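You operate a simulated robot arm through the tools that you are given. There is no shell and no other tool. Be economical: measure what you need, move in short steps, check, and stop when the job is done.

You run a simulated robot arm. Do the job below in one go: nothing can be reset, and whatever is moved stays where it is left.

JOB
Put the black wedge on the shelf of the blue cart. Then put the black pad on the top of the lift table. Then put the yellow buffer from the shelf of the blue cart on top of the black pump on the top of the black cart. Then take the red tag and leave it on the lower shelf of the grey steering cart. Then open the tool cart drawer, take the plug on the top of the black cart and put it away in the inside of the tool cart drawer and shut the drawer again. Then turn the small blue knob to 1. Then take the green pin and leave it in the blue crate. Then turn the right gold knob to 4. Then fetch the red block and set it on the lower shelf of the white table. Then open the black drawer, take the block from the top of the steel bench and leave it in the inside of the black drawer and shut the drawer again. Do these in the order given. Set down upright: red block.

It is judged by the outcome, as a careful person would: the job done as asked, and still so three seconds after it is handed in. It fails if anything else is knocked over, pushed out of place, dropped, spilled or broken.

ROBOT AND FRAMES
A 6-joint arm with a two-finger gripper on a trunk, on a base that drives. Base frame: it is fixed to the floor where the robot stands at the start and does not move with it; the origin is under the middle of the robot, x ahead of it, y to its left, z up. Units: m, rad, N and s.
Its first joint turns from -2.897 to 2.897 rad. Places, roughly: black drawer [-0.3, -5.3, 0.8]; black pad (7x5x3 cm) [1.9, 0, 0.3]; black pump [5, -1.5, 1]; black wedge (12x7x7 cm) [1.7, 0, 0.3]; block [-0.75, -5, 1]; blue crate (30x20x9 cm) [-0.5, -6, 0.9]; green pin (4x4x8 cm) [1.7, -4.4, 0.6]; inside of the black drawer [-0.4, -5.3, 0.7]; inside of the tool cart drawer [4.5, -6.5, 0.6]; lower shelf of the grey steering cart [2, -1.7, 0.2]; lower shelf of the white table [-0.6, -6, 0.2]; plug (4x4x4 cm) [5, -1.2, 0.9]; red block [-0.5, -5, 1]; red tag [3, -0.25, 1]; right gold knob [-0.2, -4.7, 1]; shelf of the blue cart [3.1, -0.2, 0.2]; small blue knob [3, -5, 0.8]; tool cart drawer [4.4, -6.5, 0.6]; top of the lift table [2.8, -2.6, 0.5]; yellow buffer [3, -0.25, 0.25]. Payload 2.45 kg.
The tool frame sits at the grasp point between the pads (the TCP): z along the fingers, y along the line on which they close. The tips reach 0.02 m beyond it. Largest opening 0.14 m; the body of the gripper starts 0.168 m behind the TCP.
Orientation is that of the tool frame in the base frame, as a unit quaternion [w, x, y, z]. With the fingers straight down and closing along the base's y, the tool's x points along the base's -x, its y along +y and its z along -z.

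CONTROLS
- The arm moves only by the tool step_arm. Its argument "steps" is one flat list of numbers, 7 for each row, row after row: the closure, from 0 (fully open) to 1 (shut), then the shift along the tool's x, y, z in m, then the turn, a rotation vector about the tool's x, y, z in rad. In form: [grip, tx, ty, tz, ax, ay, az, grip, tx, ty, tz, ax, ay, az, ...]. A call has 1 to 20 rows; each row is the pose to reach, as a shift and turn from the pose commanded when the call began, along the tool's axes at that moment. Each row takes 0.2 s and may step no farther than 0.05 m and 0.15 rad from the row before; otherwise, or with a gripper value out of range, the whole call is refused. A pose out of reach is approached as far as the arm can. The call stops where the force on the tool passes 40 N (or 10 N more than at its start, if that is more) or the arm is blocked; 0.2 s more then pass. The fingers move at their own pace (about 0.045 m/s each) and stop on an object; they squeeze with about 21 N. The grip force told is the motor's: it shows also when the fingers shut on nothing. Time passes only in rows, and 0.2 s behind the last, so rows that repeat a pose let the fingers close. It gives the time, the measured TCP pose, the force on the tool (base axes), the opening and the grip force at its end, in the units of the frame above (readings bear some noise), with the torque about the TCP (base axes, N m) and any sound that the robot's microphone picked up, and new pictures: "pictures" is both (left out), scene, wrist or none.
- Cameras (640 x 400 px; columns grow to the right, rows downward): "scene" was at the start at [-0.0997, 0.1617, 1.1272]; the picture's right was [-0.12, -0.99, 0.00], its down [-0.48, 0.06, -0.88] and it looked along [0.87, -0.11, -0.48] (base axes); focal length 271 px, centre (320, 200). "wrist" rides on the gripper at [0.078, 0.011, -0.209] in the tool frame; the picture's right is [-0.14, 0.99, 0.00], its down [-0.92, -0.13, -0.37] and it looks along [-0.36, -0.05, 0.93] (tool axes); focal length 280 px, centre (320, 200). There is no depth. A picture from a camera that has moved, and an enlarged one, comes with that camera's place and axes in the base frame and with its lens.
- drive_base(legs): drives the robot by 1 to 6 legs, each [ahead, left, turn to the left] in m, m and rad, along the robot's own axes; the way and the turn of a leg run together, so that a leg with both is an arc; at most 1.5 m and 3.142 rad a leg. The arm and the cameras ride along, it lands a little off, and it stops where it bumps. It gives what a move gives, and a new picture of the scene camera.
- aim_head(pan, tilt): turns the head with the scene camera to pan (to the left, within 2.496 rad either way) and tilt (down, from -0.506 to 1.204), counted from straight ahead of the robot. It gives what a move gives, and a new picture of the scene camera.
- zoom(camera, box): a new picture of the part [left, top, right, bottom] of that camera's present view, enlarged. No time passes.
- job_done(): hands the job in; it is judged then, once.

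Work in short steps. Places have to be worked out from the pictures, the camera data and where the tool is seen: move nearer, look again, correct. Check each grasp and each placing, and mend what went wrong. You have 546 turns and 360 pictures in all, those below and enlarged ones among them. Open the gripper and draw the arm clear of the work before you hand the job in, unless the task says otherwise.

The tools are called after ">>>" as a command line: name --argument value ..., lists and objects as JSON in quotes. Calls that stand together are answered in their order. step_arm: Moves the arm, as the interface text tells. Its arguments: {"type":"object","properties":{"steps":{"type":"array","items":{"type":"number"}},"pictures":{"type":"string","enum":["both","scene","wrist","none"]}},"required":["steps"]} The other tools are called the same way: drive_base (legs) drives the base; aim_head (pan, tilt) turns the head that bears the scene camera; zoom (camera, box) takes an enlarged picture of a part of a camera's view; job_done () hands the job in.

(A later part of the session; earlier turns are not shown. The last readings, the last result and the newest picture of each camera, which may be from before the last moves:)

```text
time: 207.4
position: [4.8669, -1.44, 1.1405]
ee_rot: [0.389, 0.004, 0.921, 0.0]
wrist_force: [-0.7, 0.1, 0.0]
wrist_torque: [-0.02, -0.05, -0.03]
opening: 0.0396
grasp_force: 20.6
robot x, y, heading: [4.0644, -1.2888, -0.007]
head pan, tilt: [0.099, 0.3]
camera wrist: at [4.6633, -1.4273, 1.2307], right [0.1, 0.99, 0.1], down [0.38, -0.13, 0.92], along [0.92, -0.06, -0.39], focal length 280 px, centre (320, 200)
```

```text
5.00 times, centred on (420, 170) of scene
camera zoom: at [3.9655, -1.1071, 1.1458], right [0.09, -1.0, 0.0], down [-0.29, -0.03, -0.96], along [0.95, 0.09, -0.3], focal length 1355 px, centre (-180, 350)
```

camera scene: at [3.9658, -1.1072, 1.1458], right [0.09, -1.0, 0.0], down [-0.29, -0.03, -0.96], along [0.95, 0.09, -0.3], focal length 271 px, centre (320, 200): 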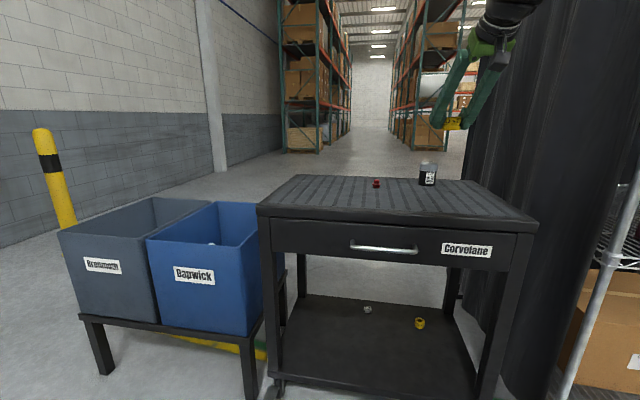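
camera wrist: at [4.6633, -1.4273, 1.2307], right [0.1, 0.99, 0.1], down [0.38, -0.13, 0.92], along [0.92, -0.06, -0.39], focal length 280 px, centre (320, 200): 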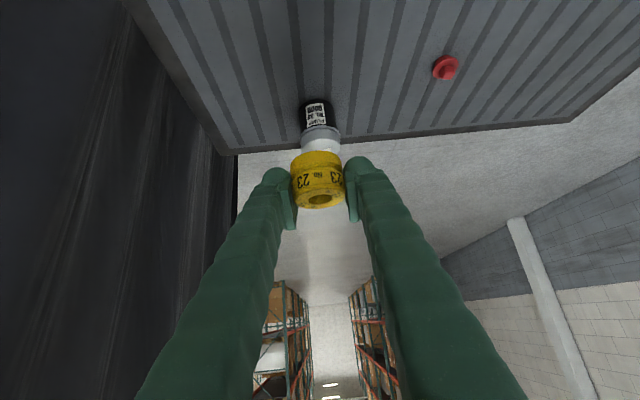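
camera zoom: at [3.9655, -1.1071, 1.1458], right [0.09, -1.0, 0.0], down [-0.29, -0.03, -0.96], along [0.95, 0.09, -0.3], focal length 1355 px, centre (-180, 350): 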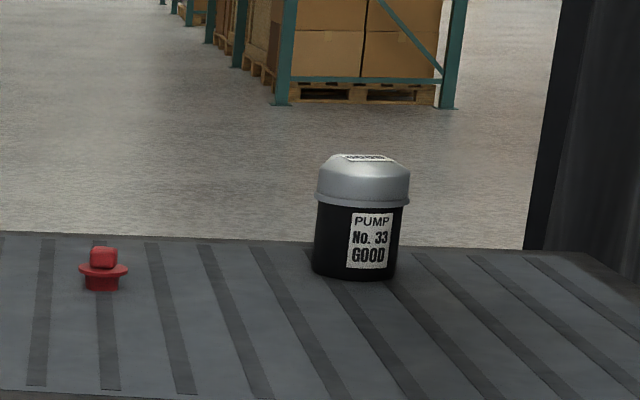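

The spout is at the back and lower than the flat top. I hover the buffer over the pump's centre.

>>> step_arm --steps '[1, -0.033, 0.001, 0.033, 0, 0, 0, 1, -0.065, 0.002, 0.065, 0, 0, 0, 1, -0.098, 0.003, 0.098, 0, 0, 0, 1, -0.13, 0.005, 0.13, 0, 0, 0, 1, -0.105, 0.005, 0.155, 0, 0, 0, 1, -0.075, 0.005, 0.185, 0, 0, 0]' --pictures "both"

>>> zoom --camera "scene" --box '[360, 100, 520, 210]'

```text
time: 208.8
position: [5.0515, -1.4375, 1.0671]
ee_rot: [0.387, 0.005, 0.922, 0.0]
wrist_force: [-0.2, 0.5, -1.0]
wrist_torque: [-0.03, -0.01, 0.02]
opening: 0.0393
grasp_force: 21.1
robot x, y, heading: [4.0631, -1.2904, -0.011]
head pan, tilt: [0.099, 0.3]
camera scene: at [3.9659, -1.1072, 1.1459], right [0.09, -1.0, 0.0], down [-0.29, -0.03, -0.96], along [0.95, 0.09, -0.3], focal length 271 px, centre (320, 200)
camera wrist: at [4.8488, -1.4266, 1.1562], right [0.1, 0.99, 0.1], down [0.38, -0.13, 0.92], along [0.92, -0.06, -0.39], focal length 280 px, centre (320, 200)
```

scene: 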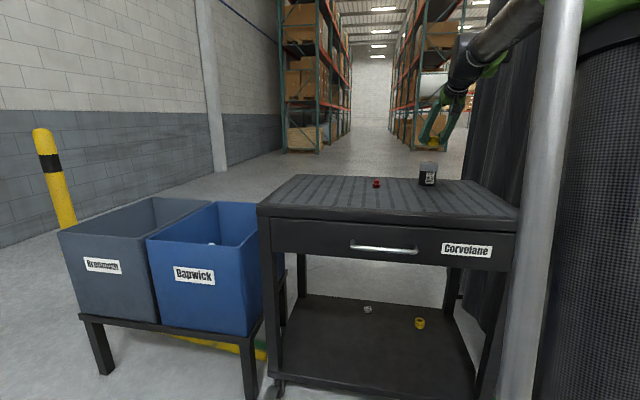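
wrist: 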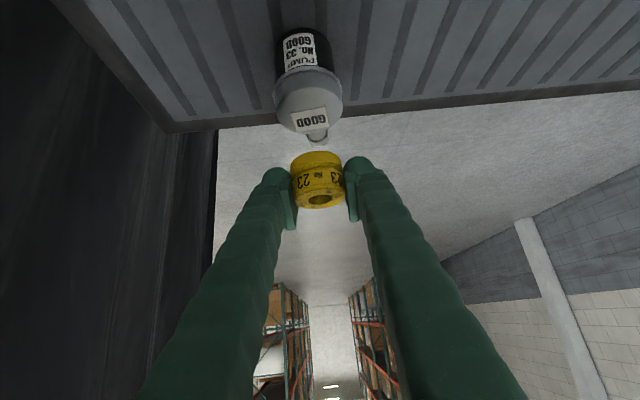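

```text
3.64 times, centred on (440, 155) of scene
camera zoom: at [3.9659, -1.1072, 1.1459], right [0.09, -1.0, 0.0], down [-0.29, -0.03, -0.96], along [0.95, 0.09, -0.3], focal length 985 px, centre (-116, 364)
```

zoom: 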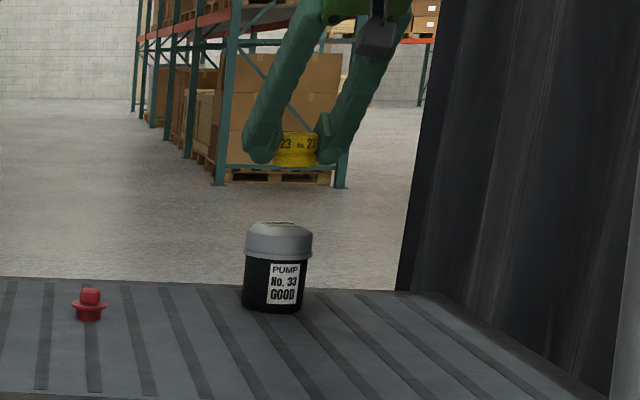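

Alignment is good; I shift 8 mm forward and lower until contact with the pump top.

>>> step_arm --steps '[1, 0.008, 0, 0.02, 0, 0, 0, 1, 0.018, 0, 0.03, 0, 0, 0, 1, 0.022, 0, 0.034, 0, 0, 0, 1, 0.025, 0, 0.037, 0, 0, 0, 1, 0.028, 0, 0.04, 0, 0, 0, 1, 0.031, 0, 0.043, 0, 0, 0, 1, 0.034, 0, 0.046, 0, 0, 0]' --pictures "wrist"

>>> zoom --camera "scene" --box '[360, 120, 480, 210]'

```text
time: 210.4
position: [5.061, -1.4364, 1.0092]
ee_rot: [0.387, 0.005, 0.922, 0.0]
wrist_force: [-0.2, -1.0, -0.7]
wrist_torque: [0.03, -0.02, -0.02]
opening: 0.0388
grasp_force: 20.8
robot x, y, heading: [4.0611, -1.2897, -0.014]
head pan, tilt: [0.099, 0.3]
camera wrist: at [4.8584, -1.4246, 1.0982], right [0.1, 0.99, 0.1], down [0.38, -0.13, 0.92], along [0.92, -0.06, -0.39], focal length 280 px, centre (320, 200)
```

wrist: 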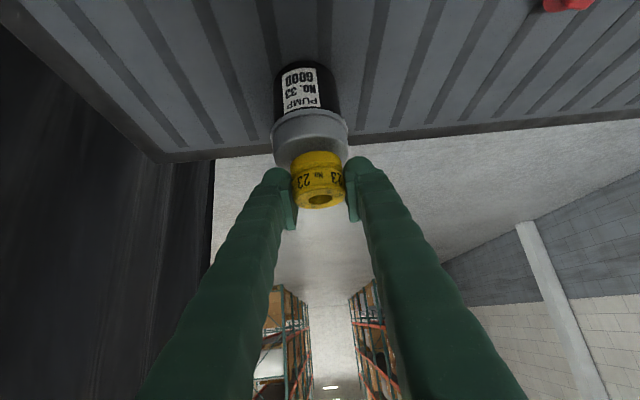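

```text
4.44 times, centred on (420, 165) of scene
camera zoom: at [3.966, -1.1072, 1.1459], right [0.09, -1.0, 0.0], down [-0.29, -0.03, -0.96], along [0.95, 0.09, -0.3], focal length 1204 px, centre (-124, 356)
```

zoom: 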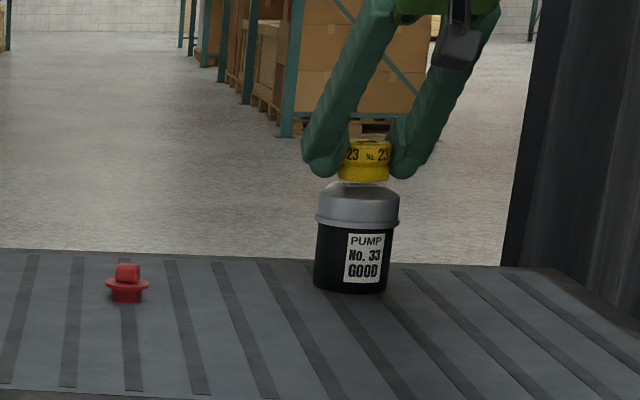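

Aligned to within a few mm. I lower the last bit slowly.

>>> step_arm --steps '[1, 0.0015, 0, 0.0015, 0, 0, 0, 1, 0.003, 0, 0.003, 0, 0, 0, 1, 0.0045, 0, 0.0045, 0, 0, 0, 1, 0.006, 0, 0.006, 0, 0, 0, 1, 0.0075, 0, 0.0075, 0, 0, 0, 1, 0.009, 0, 0.009, 0, 0, 0, 1, 0.0105, 0, 0.0105, 0, 0, 0, 1, 0.012, 0, 0.012, 0, 0, 0]' --pictures "none"

>>> zoom --camera "scene" --box '[380, 130, 460, 195]'

```text
time: 211.9
position: [5.0629, -1.4359, 0.9977]
ee_rot: [0.39, 0.004, 0.921, -0.001]
wrist_force: [-3.5, 0.5, 17.4]
wrist_torque: [-0.14, 0.15, 0.03]
opening: 0.039
grasp_force: 20.6
robot x, y, heading: [4.0624, -1.2894, -0.012]
head pan, tilt: [0.099, 0.3]
stopped in row 7: the force on the tool passed its limit at 44 N (the readings are from after the stop); the commanded pose is now the measured one
```

```text
6.15 times, centred on (420, 162) of scene
camera zoom: at [3.9651, -1.1071, 1.1458], right [0.09, -1.0, 0.0], down [-0.29, -0.03, -0.96], along [0.95, 0.09, -0.3], focal length 1667 px, centre (-295, 431)
```

zoom: 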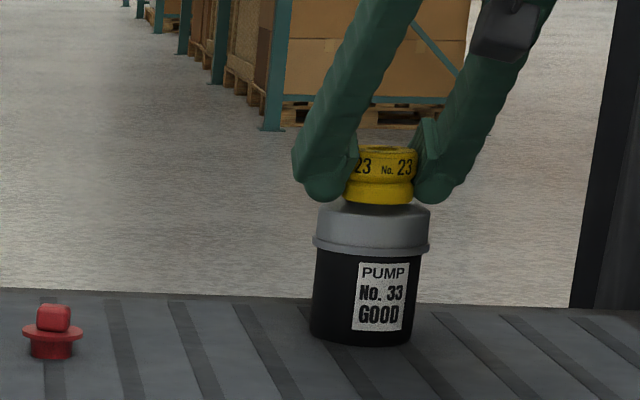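

Seated on the pump. I open slightly and withdraw.

>>> step_arm --steps '[1, -0.001, 0, -0.001, 0, 0, 0, 0.6, -0.001, 0, -0.001, 0, 0, 0, 0.5, -0.001, 0, -0.001, 0, 0, 0, 0.5, -0.001, 0, -0.001, 0, 0, 0, 0.5, -0.001, 0, -0.02, 0, 0, 0, 0.5, -0.001, 0, -0.05, 0, 0, 0, 0.5, -0.001, 0, -0.09, 0, 0, 0, 0.5, -0.001, 0, -0.13, 0, 0, 0]' --pictures "wrist"

>>> zoom --camera "scene" --box '[380, 130, 460, 195]'

```text
time: 213.7
position: [4.9686, -1.435, 1.0864]
ee_rot: [0.39, 0.005, 0.921, -0.001]
wrist_force: [-0.2, 0.6, -0.4]
wrist_torque: [0.01, 0.04, 0.03]
opening: 0.0701
grasp_force: 0.0
robot x, y, heading: [4.0623, -1.293, -0.012]
head pan, tilt: [0.099, 0.3]
camera wrist: at [4.7657, -1.4243, 1.1756], right [0.1, 0.99, 0.1], down [0.38, -0.13, 0.92], along [0.92, -0.06, -0.39], focal length 280 px, centre (320, 200)
```

wrist: 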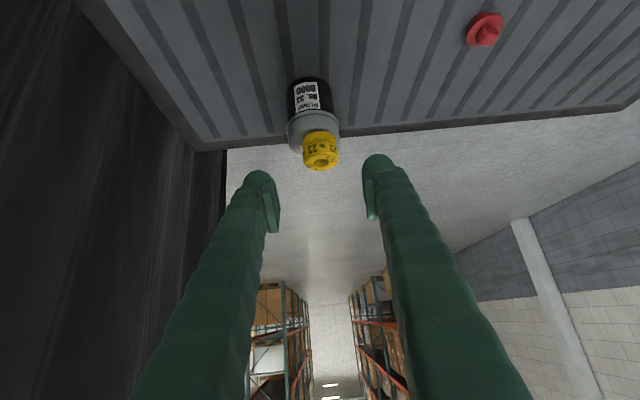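

```text
6.15 times, centred on (420, 162) of scene
camera zoom: at [3.9662, -1.1073, 1.1459], right [0.09, -1.0, 0.0], down [-0.29, -0.03, -0.96], along [0.95, 0.09, -0.3], focal length 1667 px, centre (-295, 431)
```

zoom: 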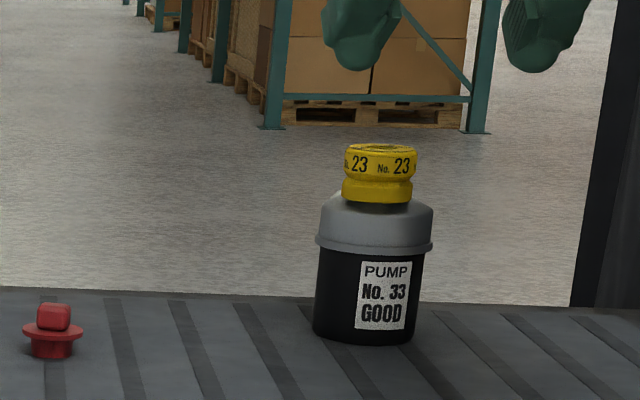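

Buffer placed stably. Next the red tag on the blue cart; I retract the arm, drive back and look at the cart's top.

>>> step_arm --steps '[0.5, 0.025, 0, -0.033, 0, 0, 0, 0.5, 0.05, 0, -0.066, 0, 0, 0, 0.5, 0.075, 0, -0.1, 0, 0, 0, 0.5, 0.1, 0, -0.133, 0, 0, 0, 0.5, 0.125, 0, -0.166, 0, 0, 0, 0.5, 0.15, 0, -0.2, 0, 0, 0]' --pictures "none"

>>> drive_base --legs '[[-1.06, 0, 0], [0, 0, 1.57]]'

>>> aim_head --pan 0.1 --tilt 0.35

```text
time: 215.1
position: [4.7237, -1.4362, 1.1194]
ee_rot: [0.389, 0.004, 0.921, 0.0]
wrist_force: [0.2, -0.1, 0.0]
wrist_torque: [0.01, 0.07, -0.01]
opening: 0.0699
grasp_force: 0.1
robot x, y, heading: [4.0621, -1.2891, -0.01]
head pan, tilt: [0.099, 0.3]
```

```text
time: 224.4
position: [3.1538, -0.6219, 1.1189]
ee_rot: [0.275, -0.646, 0.657, 0.274]
wrist_force: [0.2, -1.0, 0.2]
wrist_torque: [-0.01, 0.02, 0.06]
opening: 0.0699
grasp_force: 0.2
robot x, y, heading: [3.0025, -1.2859, 1.551]
head pan, tilt: [0.099, 0.3]
camera scene: at [2.816, -1.3779, 1.1458], right [1.0, 0.08, 0.0], down [0.02, -0.29, -0.96], along [-0.08, 0.95, -0.3], focal length 271 px, centre (320, 200)
```

scene: 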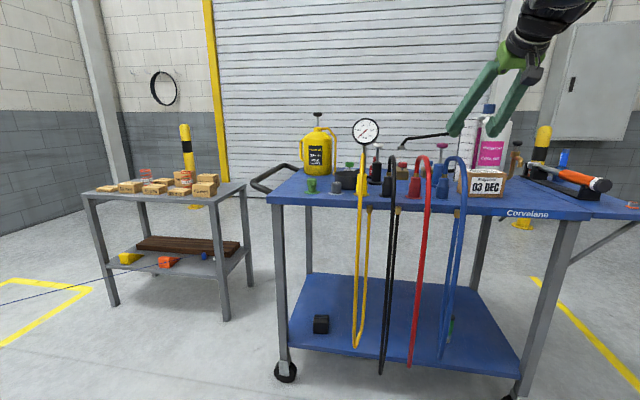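

```text
time: 225.0
position: [3.1534, -0.6212, 1.1189]
ee_rot: [0.276, -0.646, 0.657, 0.274]
wrist_force: [0.7, 0.0, 0.0]
wrist_torque: [-0.04, 0.0, -0.02]
opening: 0.0701
grasp_force: 0.2
robot x, y, heading: [3.0046, -1.2778, 1.549]
head pan, tilt: [0.099, 0.351]
camera scene: at [2.8161, -1.3782, 1.1411], right [1.0, 0.08, 0.0], down [0.03, -0.34, -0.94], along [-0.08, 0.94, -0.34], focal length 271 px, centre (320, 200)
```

scene: 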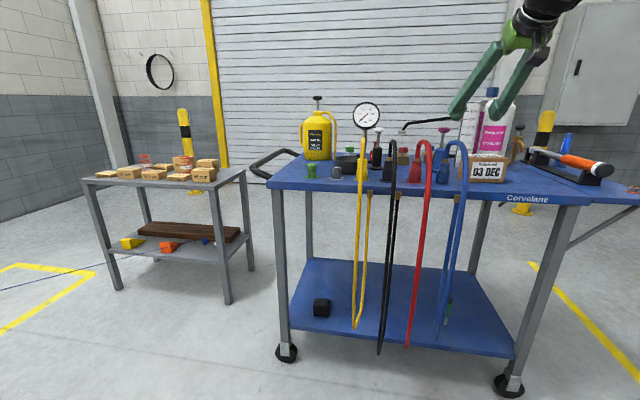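

>>> zoom --camera "scene" --box '[290, 90, 450, 200]'

>>> zoom --camera "wrist" --box '[0, 0, 640, 400]'

```text
3.64 times, centred on (370, 145) of scene
camera zoom: at [2.8161, -1.3782, 1.1411], right [1.0, 0.08, 0.0], down [0.03, -0.34, -0.94], along [-0.08, 0.94, -0.34], focal length 985 px, centre (138, 400)
```

zoom: 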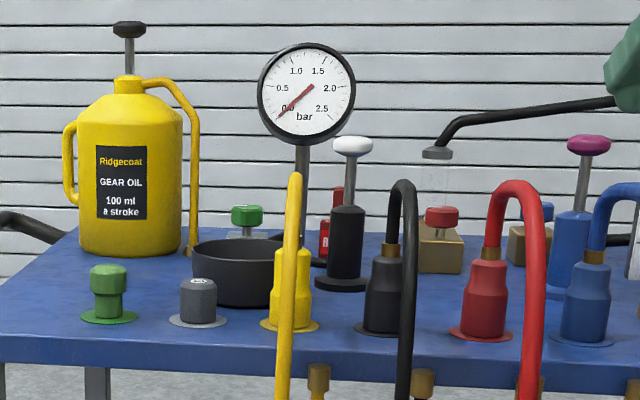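

```text
1.00 times, centred on (320, 200) of wrist (not enlarged: the box is as wide or as high as the picture)
camera zoom: at [3.1394, -0.8257, 1.2072], right [-0.99, 0.11, 0.1], down [0.14, 0.38, 0.92], along [0.06, 0.92, -0.39], focal length 280 px, centre (320, 200)
```

zoom: 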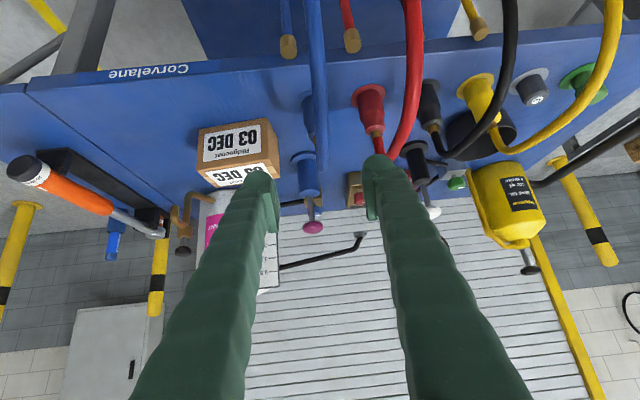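

>>> zoom --camera "wrist" --box '[330, 60, 550, 240]'

>>> drive_base --legs '[[0, 0.4, 0]]'

>>> zoom --camera "scene" --box '[380, 110, 540, 220]'

>>> zoom --camera "wrist" --box '[140, 60, 460, 260]'

```text
2.22 times, centred on (440, 150) of wrist
camera zoom: at [3.1394, -0.8257, 1.2072], right [-0.99, 0.11, 0.1], down [0.14, 0.38, 0.92], along [0.06, 0.92, -0.39], focal length 623 px, centre (53, 311)
```

zoom: 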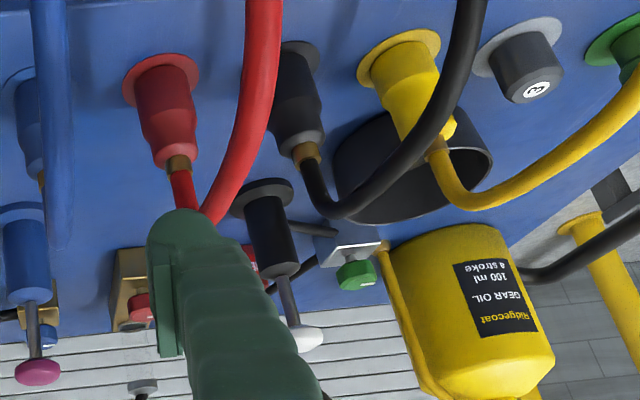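

```text
time: 227.5
position: [2.7468, -0.6147, 1.1189]
ee_rot: [0.276, -0.646, 0.656, 0.274]
wrist_force: [-0.5, 0.1, -0.3]
wrist_torque: [0.01, 0.02, -0.02]
opening: 0.0699
grasp_force: 0.0
robot x, y, heading: [2.5969, -1.2737, 1.554]
head pan, tilt: [0.099, 0.351]
camera scene: at [2.4117, -1.372, 1.1411], right [1.0, 0.08, 0.0], down [0.03, -0.34, -0.94], along [-0.08, 0.94, -0.34], focal length 271 px, centre (320, 200)
```

scene: 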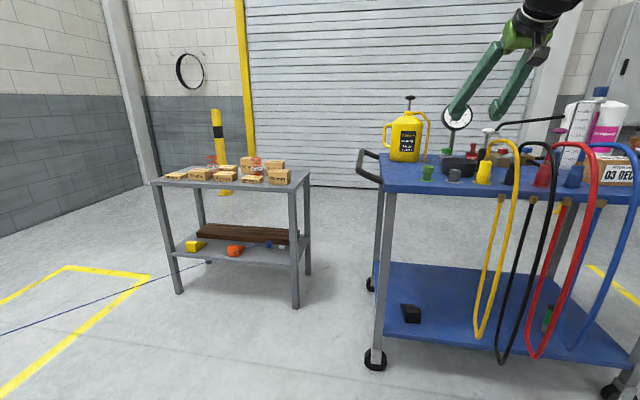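

```text
3.64 times, centred on (460, 165) of scene
camera zoom: at [2.4117, -1.372, 1.1411], right [1.0, 0.08, 0.0], down [0.03, -0.34, -0.94], along [-0.08, 0.94, -0.34], focal length 985 px, centre (-189, 327)
```

zoom: 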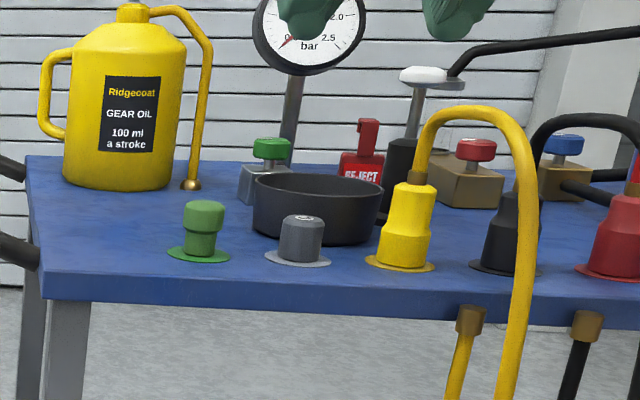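

```text
2.00 times, centred on (300, 160) of wrist
camera zoom: at [2.7337, -0.8187, 1.2072], right [-0.99, 0.11, 0.1], down [0.14, 0.38, 0.92], along [0.06, 0.92, -0.39], focal length 561 px, centre (360, 280)
```

zoom: 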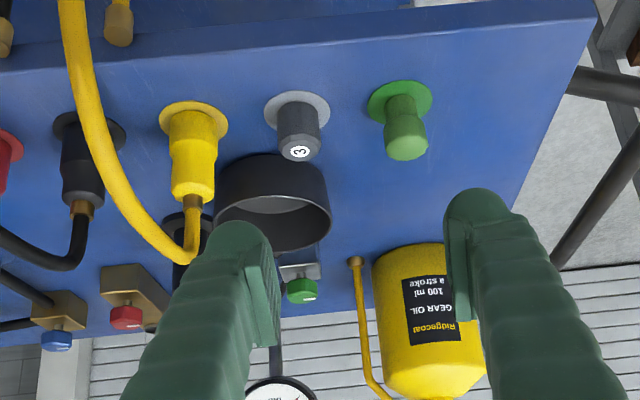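

The red "REJECT" tag stands on the blue cart's top at about (2.944, −0.203), behind the small black pump. I zoom in more.

>>> zoom --camera "scene" --box '[440, 125, 510, 175]'

>>> zoom --camera "scene" --box '[376, 90, 640, 200]'

```text
8.00 times, centred on (475, 150) of scene
camera zoom: at [2.4117, -1.372, 1.1411], right [1.0, 0.08, 0.0], down [0.03, -0.34, -0.94], along [-0.08, 0.94, -0.34], focal length 2168 px, centre (-920, 600)
```

zoom: 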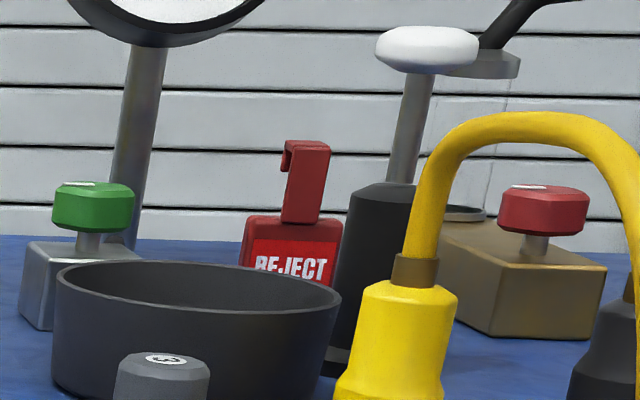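

```text
2.42 times, centred on (508, 145) of scene
camera zoom: at [2.4117, -1.372, 1.1411], right [1.0, 0.08, 0.0], down [0.03, -0.34, -0.94], along [-0.08, 0.94, -0.34], focal length 657 px, centre (-136, 333)
```

zoom: 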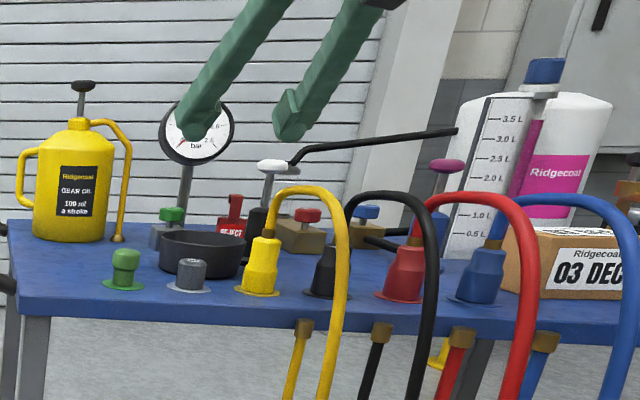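

Tag: small red block with an upright strap, face to the south. Best grip is from the WSW at 45°, pinching front-to-back, clear of the black pump and gauge. I reposition the base to the cart's west side.

>>> drive_base --legs '[[0.25, 0.55, 0], [0, 0, -1.21], [0.167, 0.471, 0]]'

>>> aim_head --pan 0.1 --tilt 0.35

>>> zoom --camera "wrist" --box '[0, 0, 640, 400]'

```text
time: 236.4
position: [2.7326, -0.4109, 1.1189]
ee_rot: [0.382, -0.163, 0.907, 0.071]
wrist_force: [1.2, 0.0, 0.6]
wrist_torque: [-0.02, -0.03, -0.01]
opening: 0.0701
grasp_force: 0.0
robot x, y, heading: [2.0594, -0.5093, 0.358]
head pan, tilt: [0.099, 0.351]
camera scene: at [1.9072, -0.375, 1.1411], right [0.44, -0.9, 0.0], down [-0.31, -0.15, -0.94], along [0.84, 0.41, -0.34], focal length 271 px, centre (320, 200)
```

scene: 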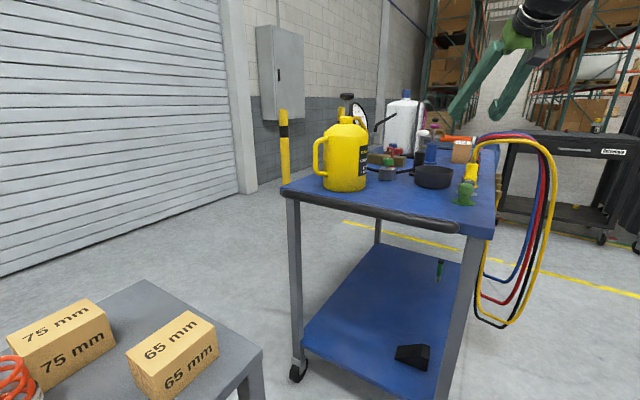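

```text
time: 237.0
position: [2.733, -0.4123, 1.1196]
ee_rot: [0.382, -0.163, 0.907, 0.071]
wrist_force: [0.3, -0.2, 0.0]
wrist_torque: [0.0, -0.01, 0.0]
opening: 0.0702
grasp_force: 0.1
robot x, y, heading: [2.0601, -0.5139, 0.358]
head pan, tilt: [0.099, 0.351]
camera scene: at [1.9072, -0.375, 1.1411], right [0.44, -0.9, 0.0], down [-0.31, -0.15, -0.94], along [0.84, 0.41, -0.34], focal length 271 px, centre (320, 200)
```

scene: 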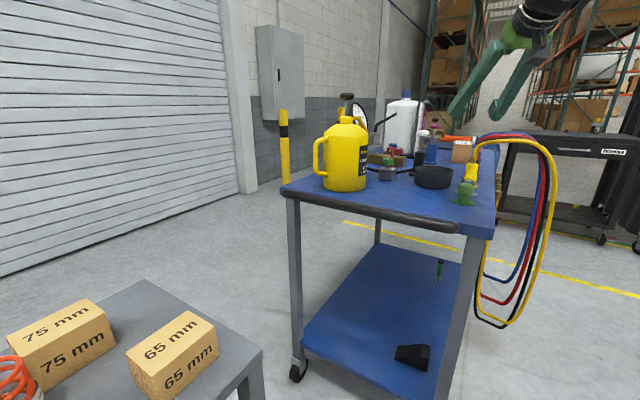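

```text
1.00 times, centred on (320, 200) of wrist (not enlarged: the box is as wide or as high as the picture)
camera zoom: at [2.5376, -0.4732, 1.2072], right [-0.26, 0.96, 0.1], down [0.4, 0.01, 0.92], along [0.88, 0.28, -0.39], focal length 280 px, centre (320, 200)
```

zoom: 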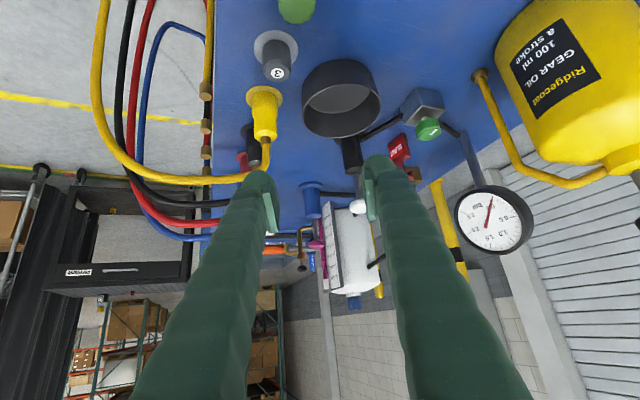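

Tag seen at right. I shift the arm to a pre-grasp 15 cm back along the approach.

>>> step_arm --steps '[0.5, -0.015, 0.026, 0.03, 0, 0, 0, 0.5, -0.03, 0.052, 0.06, 0, 0, 0, 0.5, -0.045, 0.078, 0.09, 0, 0, 0, 0.5, -0.06, 0.104, 0.12, 0, 0, 0, 0.5, -0.077, 0.1265, 0.1517, 0, 0, 0]' --pictures "wrist"

>>> zoom --camera "wrist" --box '[240, 60, 440, 220]'

>>> zoom --camera "scene" --box '[340, 90, 500, 210]'

```text
time: 238.2
position: [2.8407, -0.2381, 1.0707]
ee_rot: [0.383, -0.163, 0.907, 0.07]
wrist_force: [-0.9, -0.5, 0.7]
wrist_torque: [0.01, -0.07, 0.0]
opening: 0.0703
grasp_force: 0.0
robot x, y, heading: [2.0605, -0.5103, 0.354]
head pan, tilt: [0.099, 0.351]
camera wrist: at [2.645, -0.2993, 1.1596], right [-0.26, 0.96, 0.1], down [0.4, 0.01, 0.92], along [0.88, 0.28, -0.39], focal length 280 px, centre (320, 200)
```

wrist: 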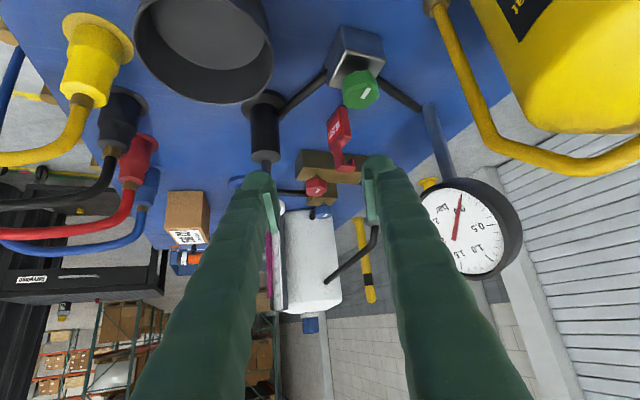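

```text
2.50 times, centred on (340, 140) of wrist
camera zoom: at [2.645, -0.2993, 1.1596], right [-0.26, 0.96, 0.1], down [0.4, 0.01, 0.92], along [0.88, 0.28, -0.39], focal length 701 px, centre (270, 350)
```

zoom: 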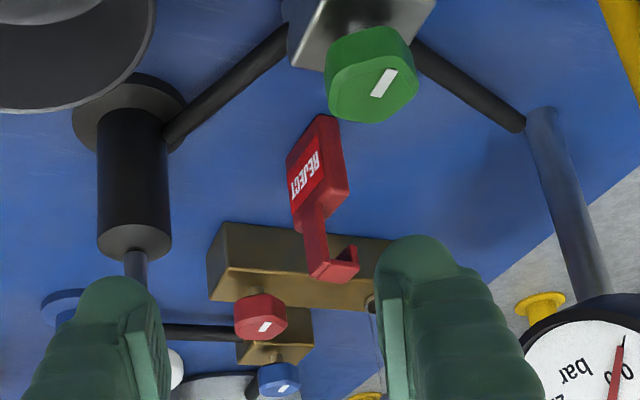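

```text
3.33 times, centred on (420, 150) of scene
camera zoom: at [1.907, -0.3751, 1.1411], right [0.44, -0.9, 0.0], down [-0.31, -0.15, -0.94], along [0.84, 0.41, -0.34], focal length 903 px, centre (-13, 367)
```

zoom: 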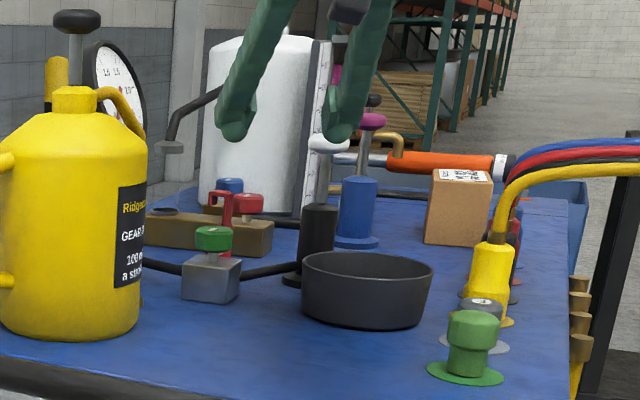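

Tag sits at ≈(2.953, −0.165), strap z 0.935–0.98. I align laterally and approach to 5 cm short.

>>> step_arm --steps '[0.5, -0.002, 0.015, 0.03, 0, 0, 0, 0.5, -0.003, 0.029, 0.065, 0, 0, 0, 0.5, -0.004, 0.029, 0.1, 0, 0, 0, 0.5, -0.004, 0.029, 0.13, 0, 0, 0]' --pictures "wrist"

>>> zoom --camera "scene" --box '[340, 90, 500, 210]'

```text
time: 239.2
position: [2.9207, -0.1731, 0.9797]
ee_rot: [0.382, -0.162, 0.907, 0.07]
wrist_force: [-0.4, -0.5, -0.7]
wrist_torque: [0.05, -0.04, -0.02]
opening: 0.0698
grasp_force: 0.1
robot x, y, heading: [2.0629, -0.5091, 0.355]
head pan, tilt: [0.099, 0.351]
camera wrist: at [2.7248, -0.2353, 1.0679], right [-0.26, 0.96, 0.1], down [0.4, 0.01, 0.92], along [0.88, 0.28, -0.39], focal length 280 px, centre (320, 200)
```

wrist: 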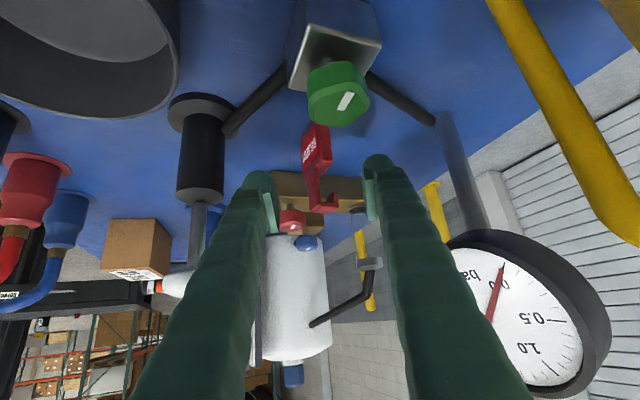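

```text
3.33 times, centred on (420, 150) of scene
camera zoom: at [1.9071, -0.375, 1.1411], right [0.44, -0.9, 0.0], down [-0.31, -0.15, -0.94], along [0.84, 0.41, -0.34], focal length 903 px, centre (-13, 367)
```

zoom: 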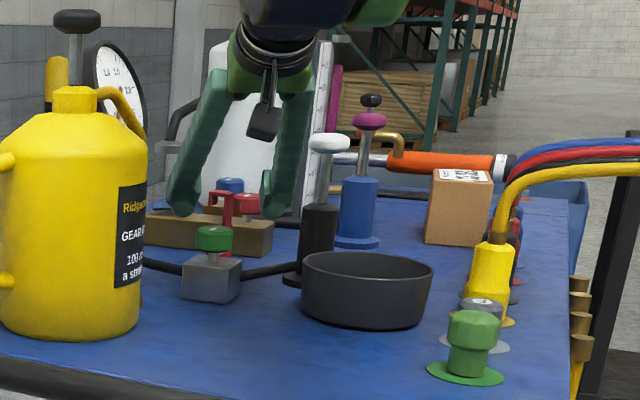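

Centred. I make the last short advance and close.

>>> step_arm --steps '[0.5, 0.004, -0.001, 0.02, 0, 0, 0, 0.5, 0.0085, -0.002, 0.041, 0, 0, 0, 1, 0.0085, -0.002, 0.041, 0, 0, 0, 1, 0.0085, -0.002, 0.041, 0, 0, 0, 1, 0.0085, -0.002, 0.041, 0, 0, 0, 1, 0.0085, -0.002, 0.041, 0, 0, 0]' --pictures "wrist"

```text
time: 240.6
position: [2.9416, -0.1696, 0.9439]
ee_rot: [0.383, -0.162, 0.907, 0.071]
wrist_force: [0.2, 0.6, -0.2]
wrist_torque: [0.01, -0.03, 0.01]
opening: 0.0145
grasp_force: 21.4
robot x, y, heading: [2.0624, -0.5111, 0.352]
head pan, tilt: [0.099, 0.351]
camera wrist: at [2.7477, -0.23, 1.0331], right [-0.26, 0.96, 0.1], down [0.4, 0.01, 0.92], along [0.88, 0.28, -0.39], focal length 280 px, centre (320, 200)
```

wrist: 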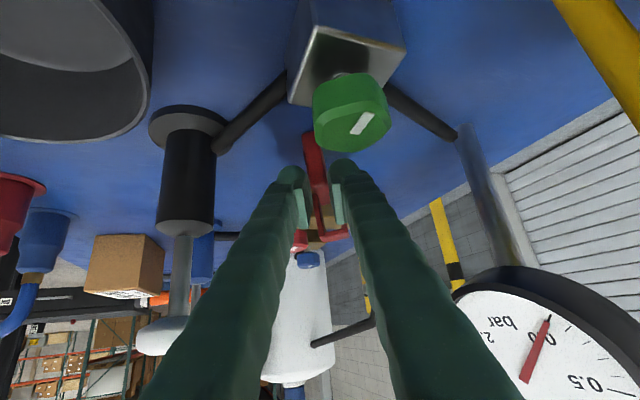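

Gripped (1.45 cm). I lift straight up to check.

>>> step_arm --steps '[1, -0.014, 0, -0.014, 0, 0, 0, 1, -0.035, 0, -0.035, 0, 0, 0, 1, -0.07, 0, -0.07, 0, 0, 0, 1, -0.1, 0, -0.1, 0, 0, 0]' --pictures "wrist"

>>> zoom --camera "scene" --box '[340, 60, 500, 210]'

```text
time: 241.6
position: [2.9413, -0.1685, 1.0853]
ee_rot: [0.383, -0.163, 0.907, 0.071]
wrist_force: [0.6, -0.9, 0.3]
wrist_torque: [-0.01, 0.01, -0.02]
opening: 0.0144
grasp_force: 20.5
robot x, y, heading: [2.0649, -0.5104, 0.355]
head pan, tilt: [0.099, 0.351]
camera wrist: at [2.7463, -0.2295, 1.1741], right [-0.26, 0.96, 0.1], down [0.4, 0.01, 0.92], along [0.88, 0.28, -0.39], focal length 280 px, centre (320, 200)
```

wrist: 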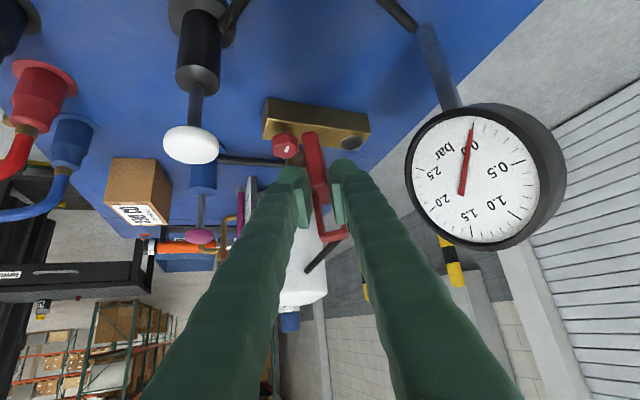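

```text
2.67 times, centred on (420, 135) of scene
camera zoom: at [1.9073, -0.3749, 1.1411], right [0.44, -0.9, 0.0], down [-0.31, -0.15, -0.94], along [0.84, 0.41, -0.34], focal length 722 px, centre (53, 373)
```

zoom: 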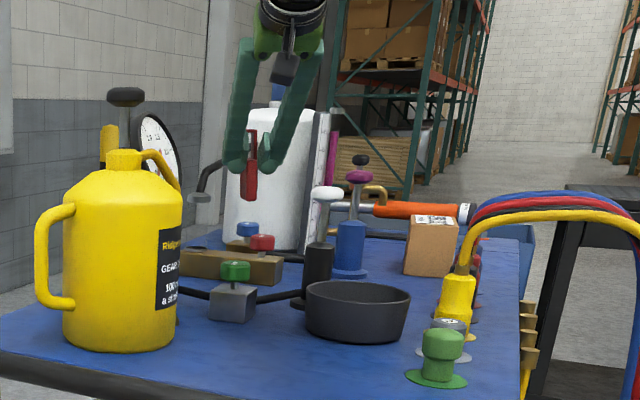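

Tag is held firmly. I retract and turn south to the steering cart's north side.

>>> step_arm --steps '[1, 0.02, 0, -0.05, 0, 0, 0, 1, 0.05, 0, -0.08, 0, 0, 0, 1, 0.08, 0, -0.11, 0, 0, 0, 1, 0.11, 0, -0.14, 0, 0, 0, 1, 0.14, 0, -0.17, 0, 0, 0, 1, 0.165, 0, -0.2, 0, 0, 0]' --pictures "none"

>>> drive_base --legs '[[-0.05, 0, -1.92]]'

>>> aim_head --pan 0.1 --tilt 0.6

>>> zoom --camera "wrist" --box '[0, 0, 640, 400]'

```text
refused: row 1 steps farther than a row can; nothing moved
```

```text
time: 246.7
position: [2.0234, -1.4304, 1.085]
ee_rot: [0.274, 0.658, 0.644, -0.277]
wrist_force: [0.0, 0.6, 0.2]
wrist_torque: [-0.01, 0.02, 0.0]
opening: 0.0
grasp_force: 20.8
robot x, y, heading: [2.0246, -0.4856, -1.594]
head pan, tilt: [0.099, 0.351]
camera scene: at [2.2136, -0.3958, 1.1411], right [-1.0, -0.08, 0.0], down [-0.03, 0.34, -0.94], along [0.07, -0.94, -0.34], focal length 271 px, centre (320, 200)
```

scene: 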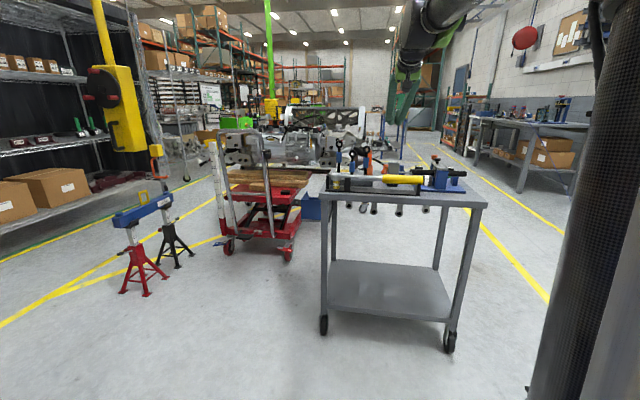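

```text
time: 247.4
position: [2.0243, -1.43, 1.0849]
ee_rot: [0.273, 0.659, 0.644, -0.277]
wrist_force: [0.3, -0.5, 0.1]
wrist_torque: [0.0, -0.02, 0.0]
opening: 0.0
grasp_force: 20.4
robot x, y, heading: [2.0262, -0.4902, -1.59]
head pan, tilt: [0.099, 0.6]
camera scene: at [2.2132, -0.3911, 1.1184], right [-1.0, -0.08, 0.0], down [-0.04, 0.56, -0.83], along [0.06, -0.82, -0.56], focal length 271 px, centre (320, 200)
```

scene: 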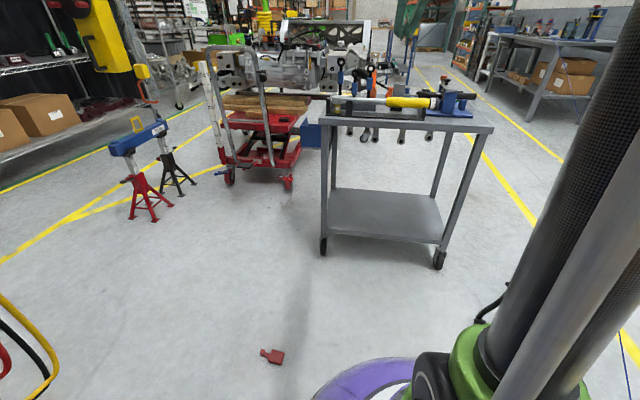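

```text
1.00 times, centred on (320, 200) of wrist (not enlarged: the box is as wide or as high as the picture)
camera zoom: at [2.0387, -1.226, 1.1738], right [0.99, -0.12, 0.1], down [-0.14, -0.38, 0.92], along [-0.07, -0.92, -0.39], focal length 280 px, centre (320, 200)
```

zoom: 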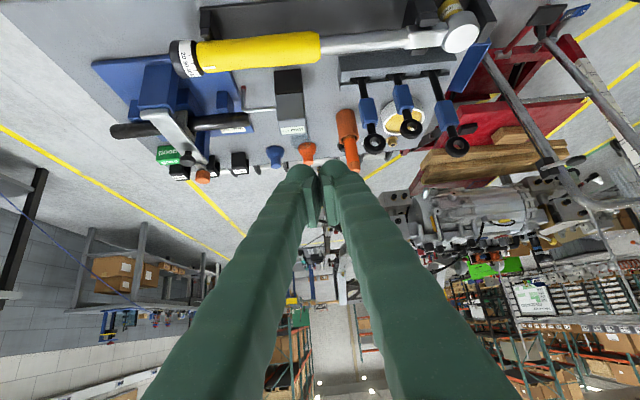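

The retract call was refused while the turn went ahead, and the tag was knocked out; it's lying on the floor near (2.44, −0.92). I check the blue cart for disturbance.

>>> aim_head --pan 1.6 --tilt 0.35

>>> zoom --camera "scene" --box '[100, 60, 460, 300]'

```text
time: 249.0
position: [2.0229, -1.4305, 1.0838]
ee_rot: [0.274, 0.658, 0.644, -0.276]
wrist_force: [0.2, -0.6, -1.0]
wrist_torque: [0.03, 0.02, 0.0]
opening: 0.0002
grasp_force: 20.6
robot x, y, heading: [2.0263, -0.4867, -1.591]
head pan, tilt: [1.6, 0.351]
camera scene: at [2.2995, -0.3023, 1.1411], right [0.01, -1.0, 0.0], down [-0.34, 0.0, -0.94], along [0.94, 0.01, -0.34], focal length 271 px, centre (320, 200)
```

scene: 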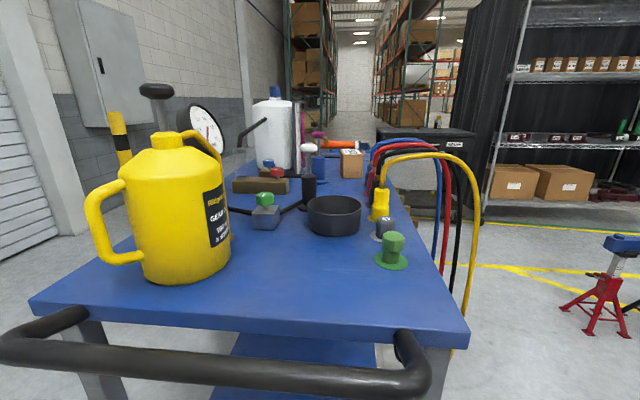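

```text
1.67 times, centred on (280, 180) of scene
camera zoom: at [2.2995, -0.3023, 1.1411], right [0.01, -1.0, 0.0], down [-0.34, 0.0, -0.94], along [0.94, 0.01, -0.34], focal length 452 px, centre (387, 233)
```

zoom: 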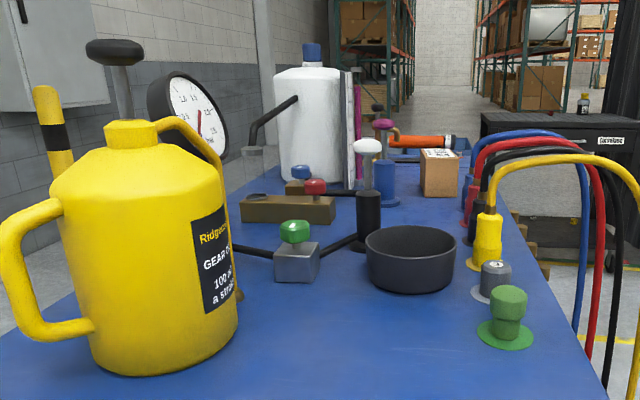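

Everything on the blue cart is still standing. I retract the arm properly now.

>>> step_arm --steps '[0.9, 0.03, 0, -0.03, 0, 0, 0, 0.8, 0.06, 0, -0.06, 0, 0, 0, 0.6, 0.09, 0, -0.09, 0, 0, 0, 0.4, 0.12, 0, -0.12, 0, 0, 0, 0.3, 0.15, 0, -0.15, 0, 0, 0, 0.3, 0.18, 0, -0.18, 0, 0, 0, 0.3, 0.21, 0, -0.21, 0, 0, 0]' --pictures "none"

>>> aim_head --pan 0.5 --tilt 0.8

>>> zoom --camera "scene" --box '[240, 200, 480, 360]'

```text
time: 250.6
position: [2.0298, -1.1345, 1.0817]
ee_rot: [0.273, 0.658, 0.644, -0.277]
wrist_force: [0.0, -0.3, 0.2]
wrist_torque: [0.08, 0.0, 0.0]
opening: 0.0979
grasp_force: 0.2
robot x, y, heading: [2.0298, -0.4898, -1.594]
head pan, tilt: [1.6, 0.351]
```

```text
time: 251.9
position: [2.0296, -1.1351, 1.0817]
ee_rot: [0.274, 0.658, 0.644, -0.277]
wrist_force: [0.7, 0.8, -0.1]
wrist_torque: [-0.02, 0.04, -0.02]
opening: 0.0978
grasp_force: 0.0
robot x, y, heading: [2.0284, -0.4835, -1.593]
head pan, tilt: [0.499, 0.799]
camera scene: at [2.2435, -0.3744, 1.1015], right [-0.89, -0.46, 0.0], down [-0.33, 0.64, -0.7], along [0.32, -0.62, -0.72], focal length 271 px, centre (320, 200)
```

scene: 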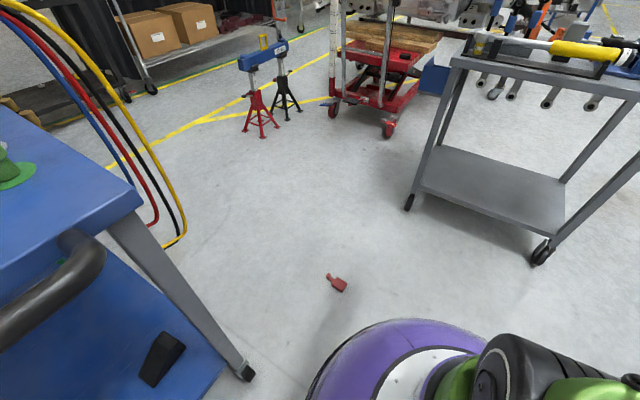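

```text
2.50 times, centred on (360, 280) of scene
camera zoom: at [2.2435, -0.3744, 1.1015], right [-0.89, -0.46, 0.0], down [-0.33, 0.64, -0.7], along [0.32, -0.62, -0.72], focal length 677 px, centre (220, 0)
```

zoom: 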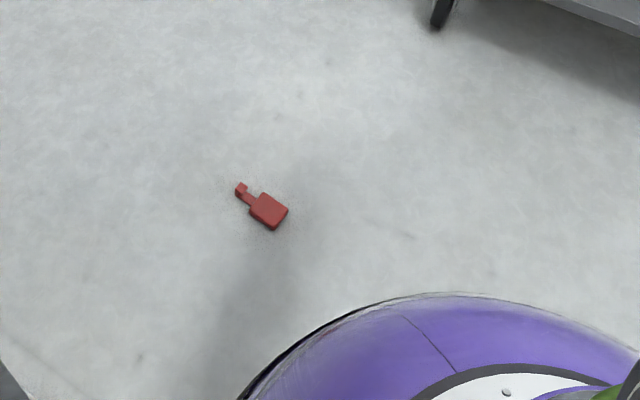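

The tag lies flat at ≈(2.42, −0.90), long axis roughly east. I'll pick it up flat at 45° from the west; drive there.

>>> drive_base --legs '[[0.18, -0.85, 0], [0, 0, 1.39]]'

>>> aim_head --pan 0.1 --tilt 0.6

```text
time: 260.0
position: [1.7887, -0.7693, 1.0817]
ee_rot: [0.387, 0.099, 0.916, -0.04]
wrist_force: [-0.5, 0.4, 0.3]
wrist_torque: [0.03, 0.02, -0.01]
opening: 0.0981
grasp_force: 0.0
robot x, y, heading: [1.1542, -0.6449, -0.212]
head pan, tilt: [0.499, 0.799]
camera scene: at [1.0817, -0.416, 1.1015], right [0.28, -0.96, 0.0], down [-0.69, -0.2, -0.7], along [0.67, 0.2, -0.72], focal length 271 px, centre (320, 200)
```

scene: 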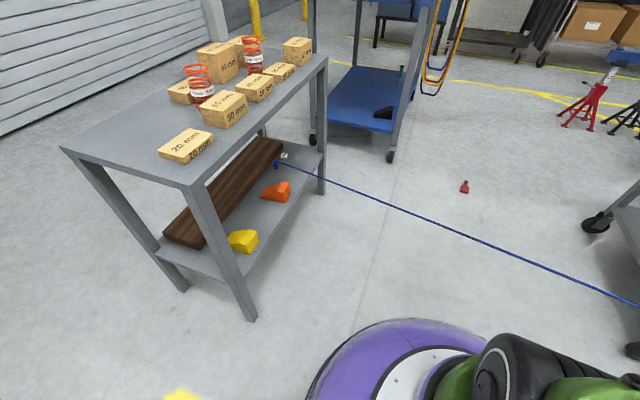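

```text
time: 260.9
position: [1.7889, -0.7692, 1.0817]
ee_rot: [0.387, 0.098, 0.916, -0.039]
wrist_force: [0.0, 0.4, 0.7]
wrist_torque: [0.01, -0.03, -0.05]
opening: 0.098
grasp_force: 0.0
robot x, y, heading: [1.1543, -0.6489, -0.217]
head pan, tilt: [0.099, 0.6]
camera scene: at [1.0921, -0.4488, 1.1183], right [-0.11, -0.99, 0.0], down [-0.56, 0.06, -0.82], along [0.82, -0.09, -0.57], focal length 271 px, centre (320, 200)
```

scene: 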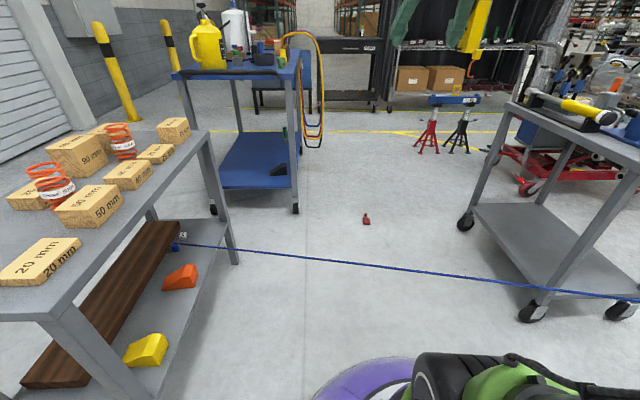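

Tag confirmed at (2.43, −0.90). I lower the arm toward it along a straight line in two calls.

>>> step_arm --steps '[0.3, 0.012, 0, 0.044, 0, 0, 0, 0.3, 0.024, 0, 0.088, 0, 0, 0, 0.3, 0.036, 0, 0.132, 0, 0, 0, 0.3, 0.048, 0, 0.176, 0, 0, 0, 0.3, 0.06, 0, 0.22, 0, 0, 0, 0.3, 0.072, 0, 0.264, 0, 0, 0, 0.3, 0.084, 0, 0.308, 0, 0, 0, 0.3, 0.096, 0, 0.352, 0, 0, 0, 0.3, 0.108, 0, 0.396, 0, 0, 0, 0.3, 0.12, 0, 0.44, 0, 0, 0, 0.3, 0.132, 0, 0.484, 0, 0, 0, 0.3, 0.143, 0, 0.528, 0, 0, 0]' --pictures "none"

>>> step_arm --steps '[0.3, 0.012, 0, 0.044, 0, 0, 0, 0.3, 0.024, 0, 0.088, 0, 0, 0, 0.3, 0.036, 0, 0.132, 0, 0, 0, 0.3, 0.048, 0, 0.176, 0, 0, 0, 0.3, 0.06, 0, 0.22, 0, 0, 0, 0.3, 0.072, 0, 0.264, 0, 0, 0, 0.3, 0.084, 0, 0.308, 0, 0, 0, 0.3, 0.096, 0, 0.352, 0, 0, 0, 0.3, 0.108, 0, 0.396, 0, 0, 0, 0.3, 0.12, 0, 0.44, 0, 0, 0, 0.3, 0.132, 0, 0.484, 0, 0, 0, 0.3, 0.143, 0, 0.528, 0, 0, 0]' --pictures "both"

```text
time: 263.5
position: [2.0643, -0.8276, 0.6076]
ee_rot: [0.387, 0.099, 0.916, -0.04]
wrist_force: [-0.2, 0.3, -1.2]
wrist_torque: [0.0, -0.02, 0.01]
opening: 0.0981
grasp_force: 0.0
robot x, y, heading: [1.1525, -0.6489, -0.217]
head pan, tilt: [0.099, 0.6]
```

```text
time: 266.1
position: [2.3356, -0.8849, 0.1423]
ee_rot: [0.388, 0.098, 0.916, -0.039]
wrist_force: [0.6, 0.0, -1.0]
wrist_torque: [-0.01, 0.0, 0.0]
opening: 0.0982
grasp_force: 0.0
robot x, y, heading: [1.153, -0.6501, -0.215]
head pan, tilt: [0.099, 0.6]
camera scene: at [1.0925, -0.4489, 1.1184], right [-0.11, -0.99, 0.0], down [-0.56, 0.07, -0.82], along [0.82, -0.09, -0.57], focal length 271 px, centre (320, 200)
camera wrist: at [2.1379, -0.8308, 0.2297], right [0.3, 0.95, 0.1], down [0.34, -0.21, 0.92], along [0.89, -0.24, -0.39], focal length 280 px, centre (320, 200)
```

scene: 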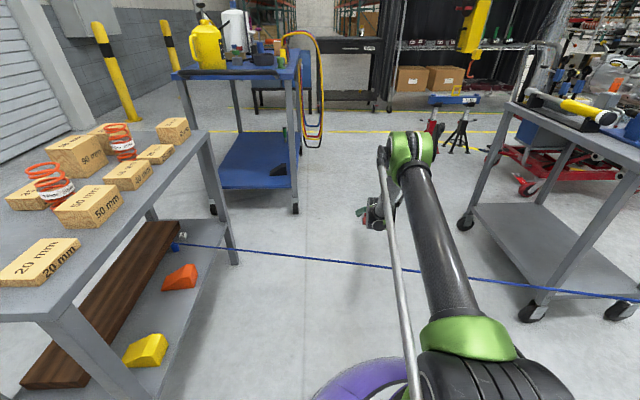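
wrist: 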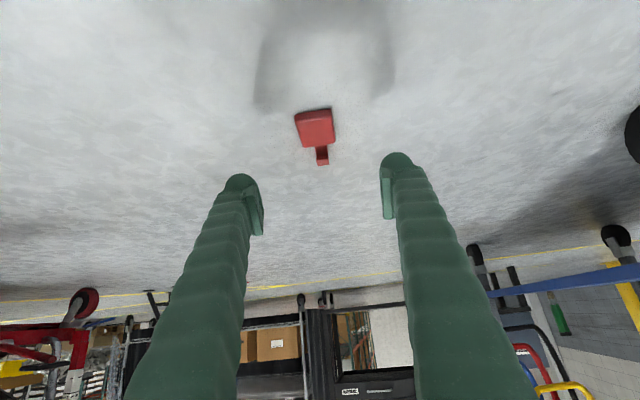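

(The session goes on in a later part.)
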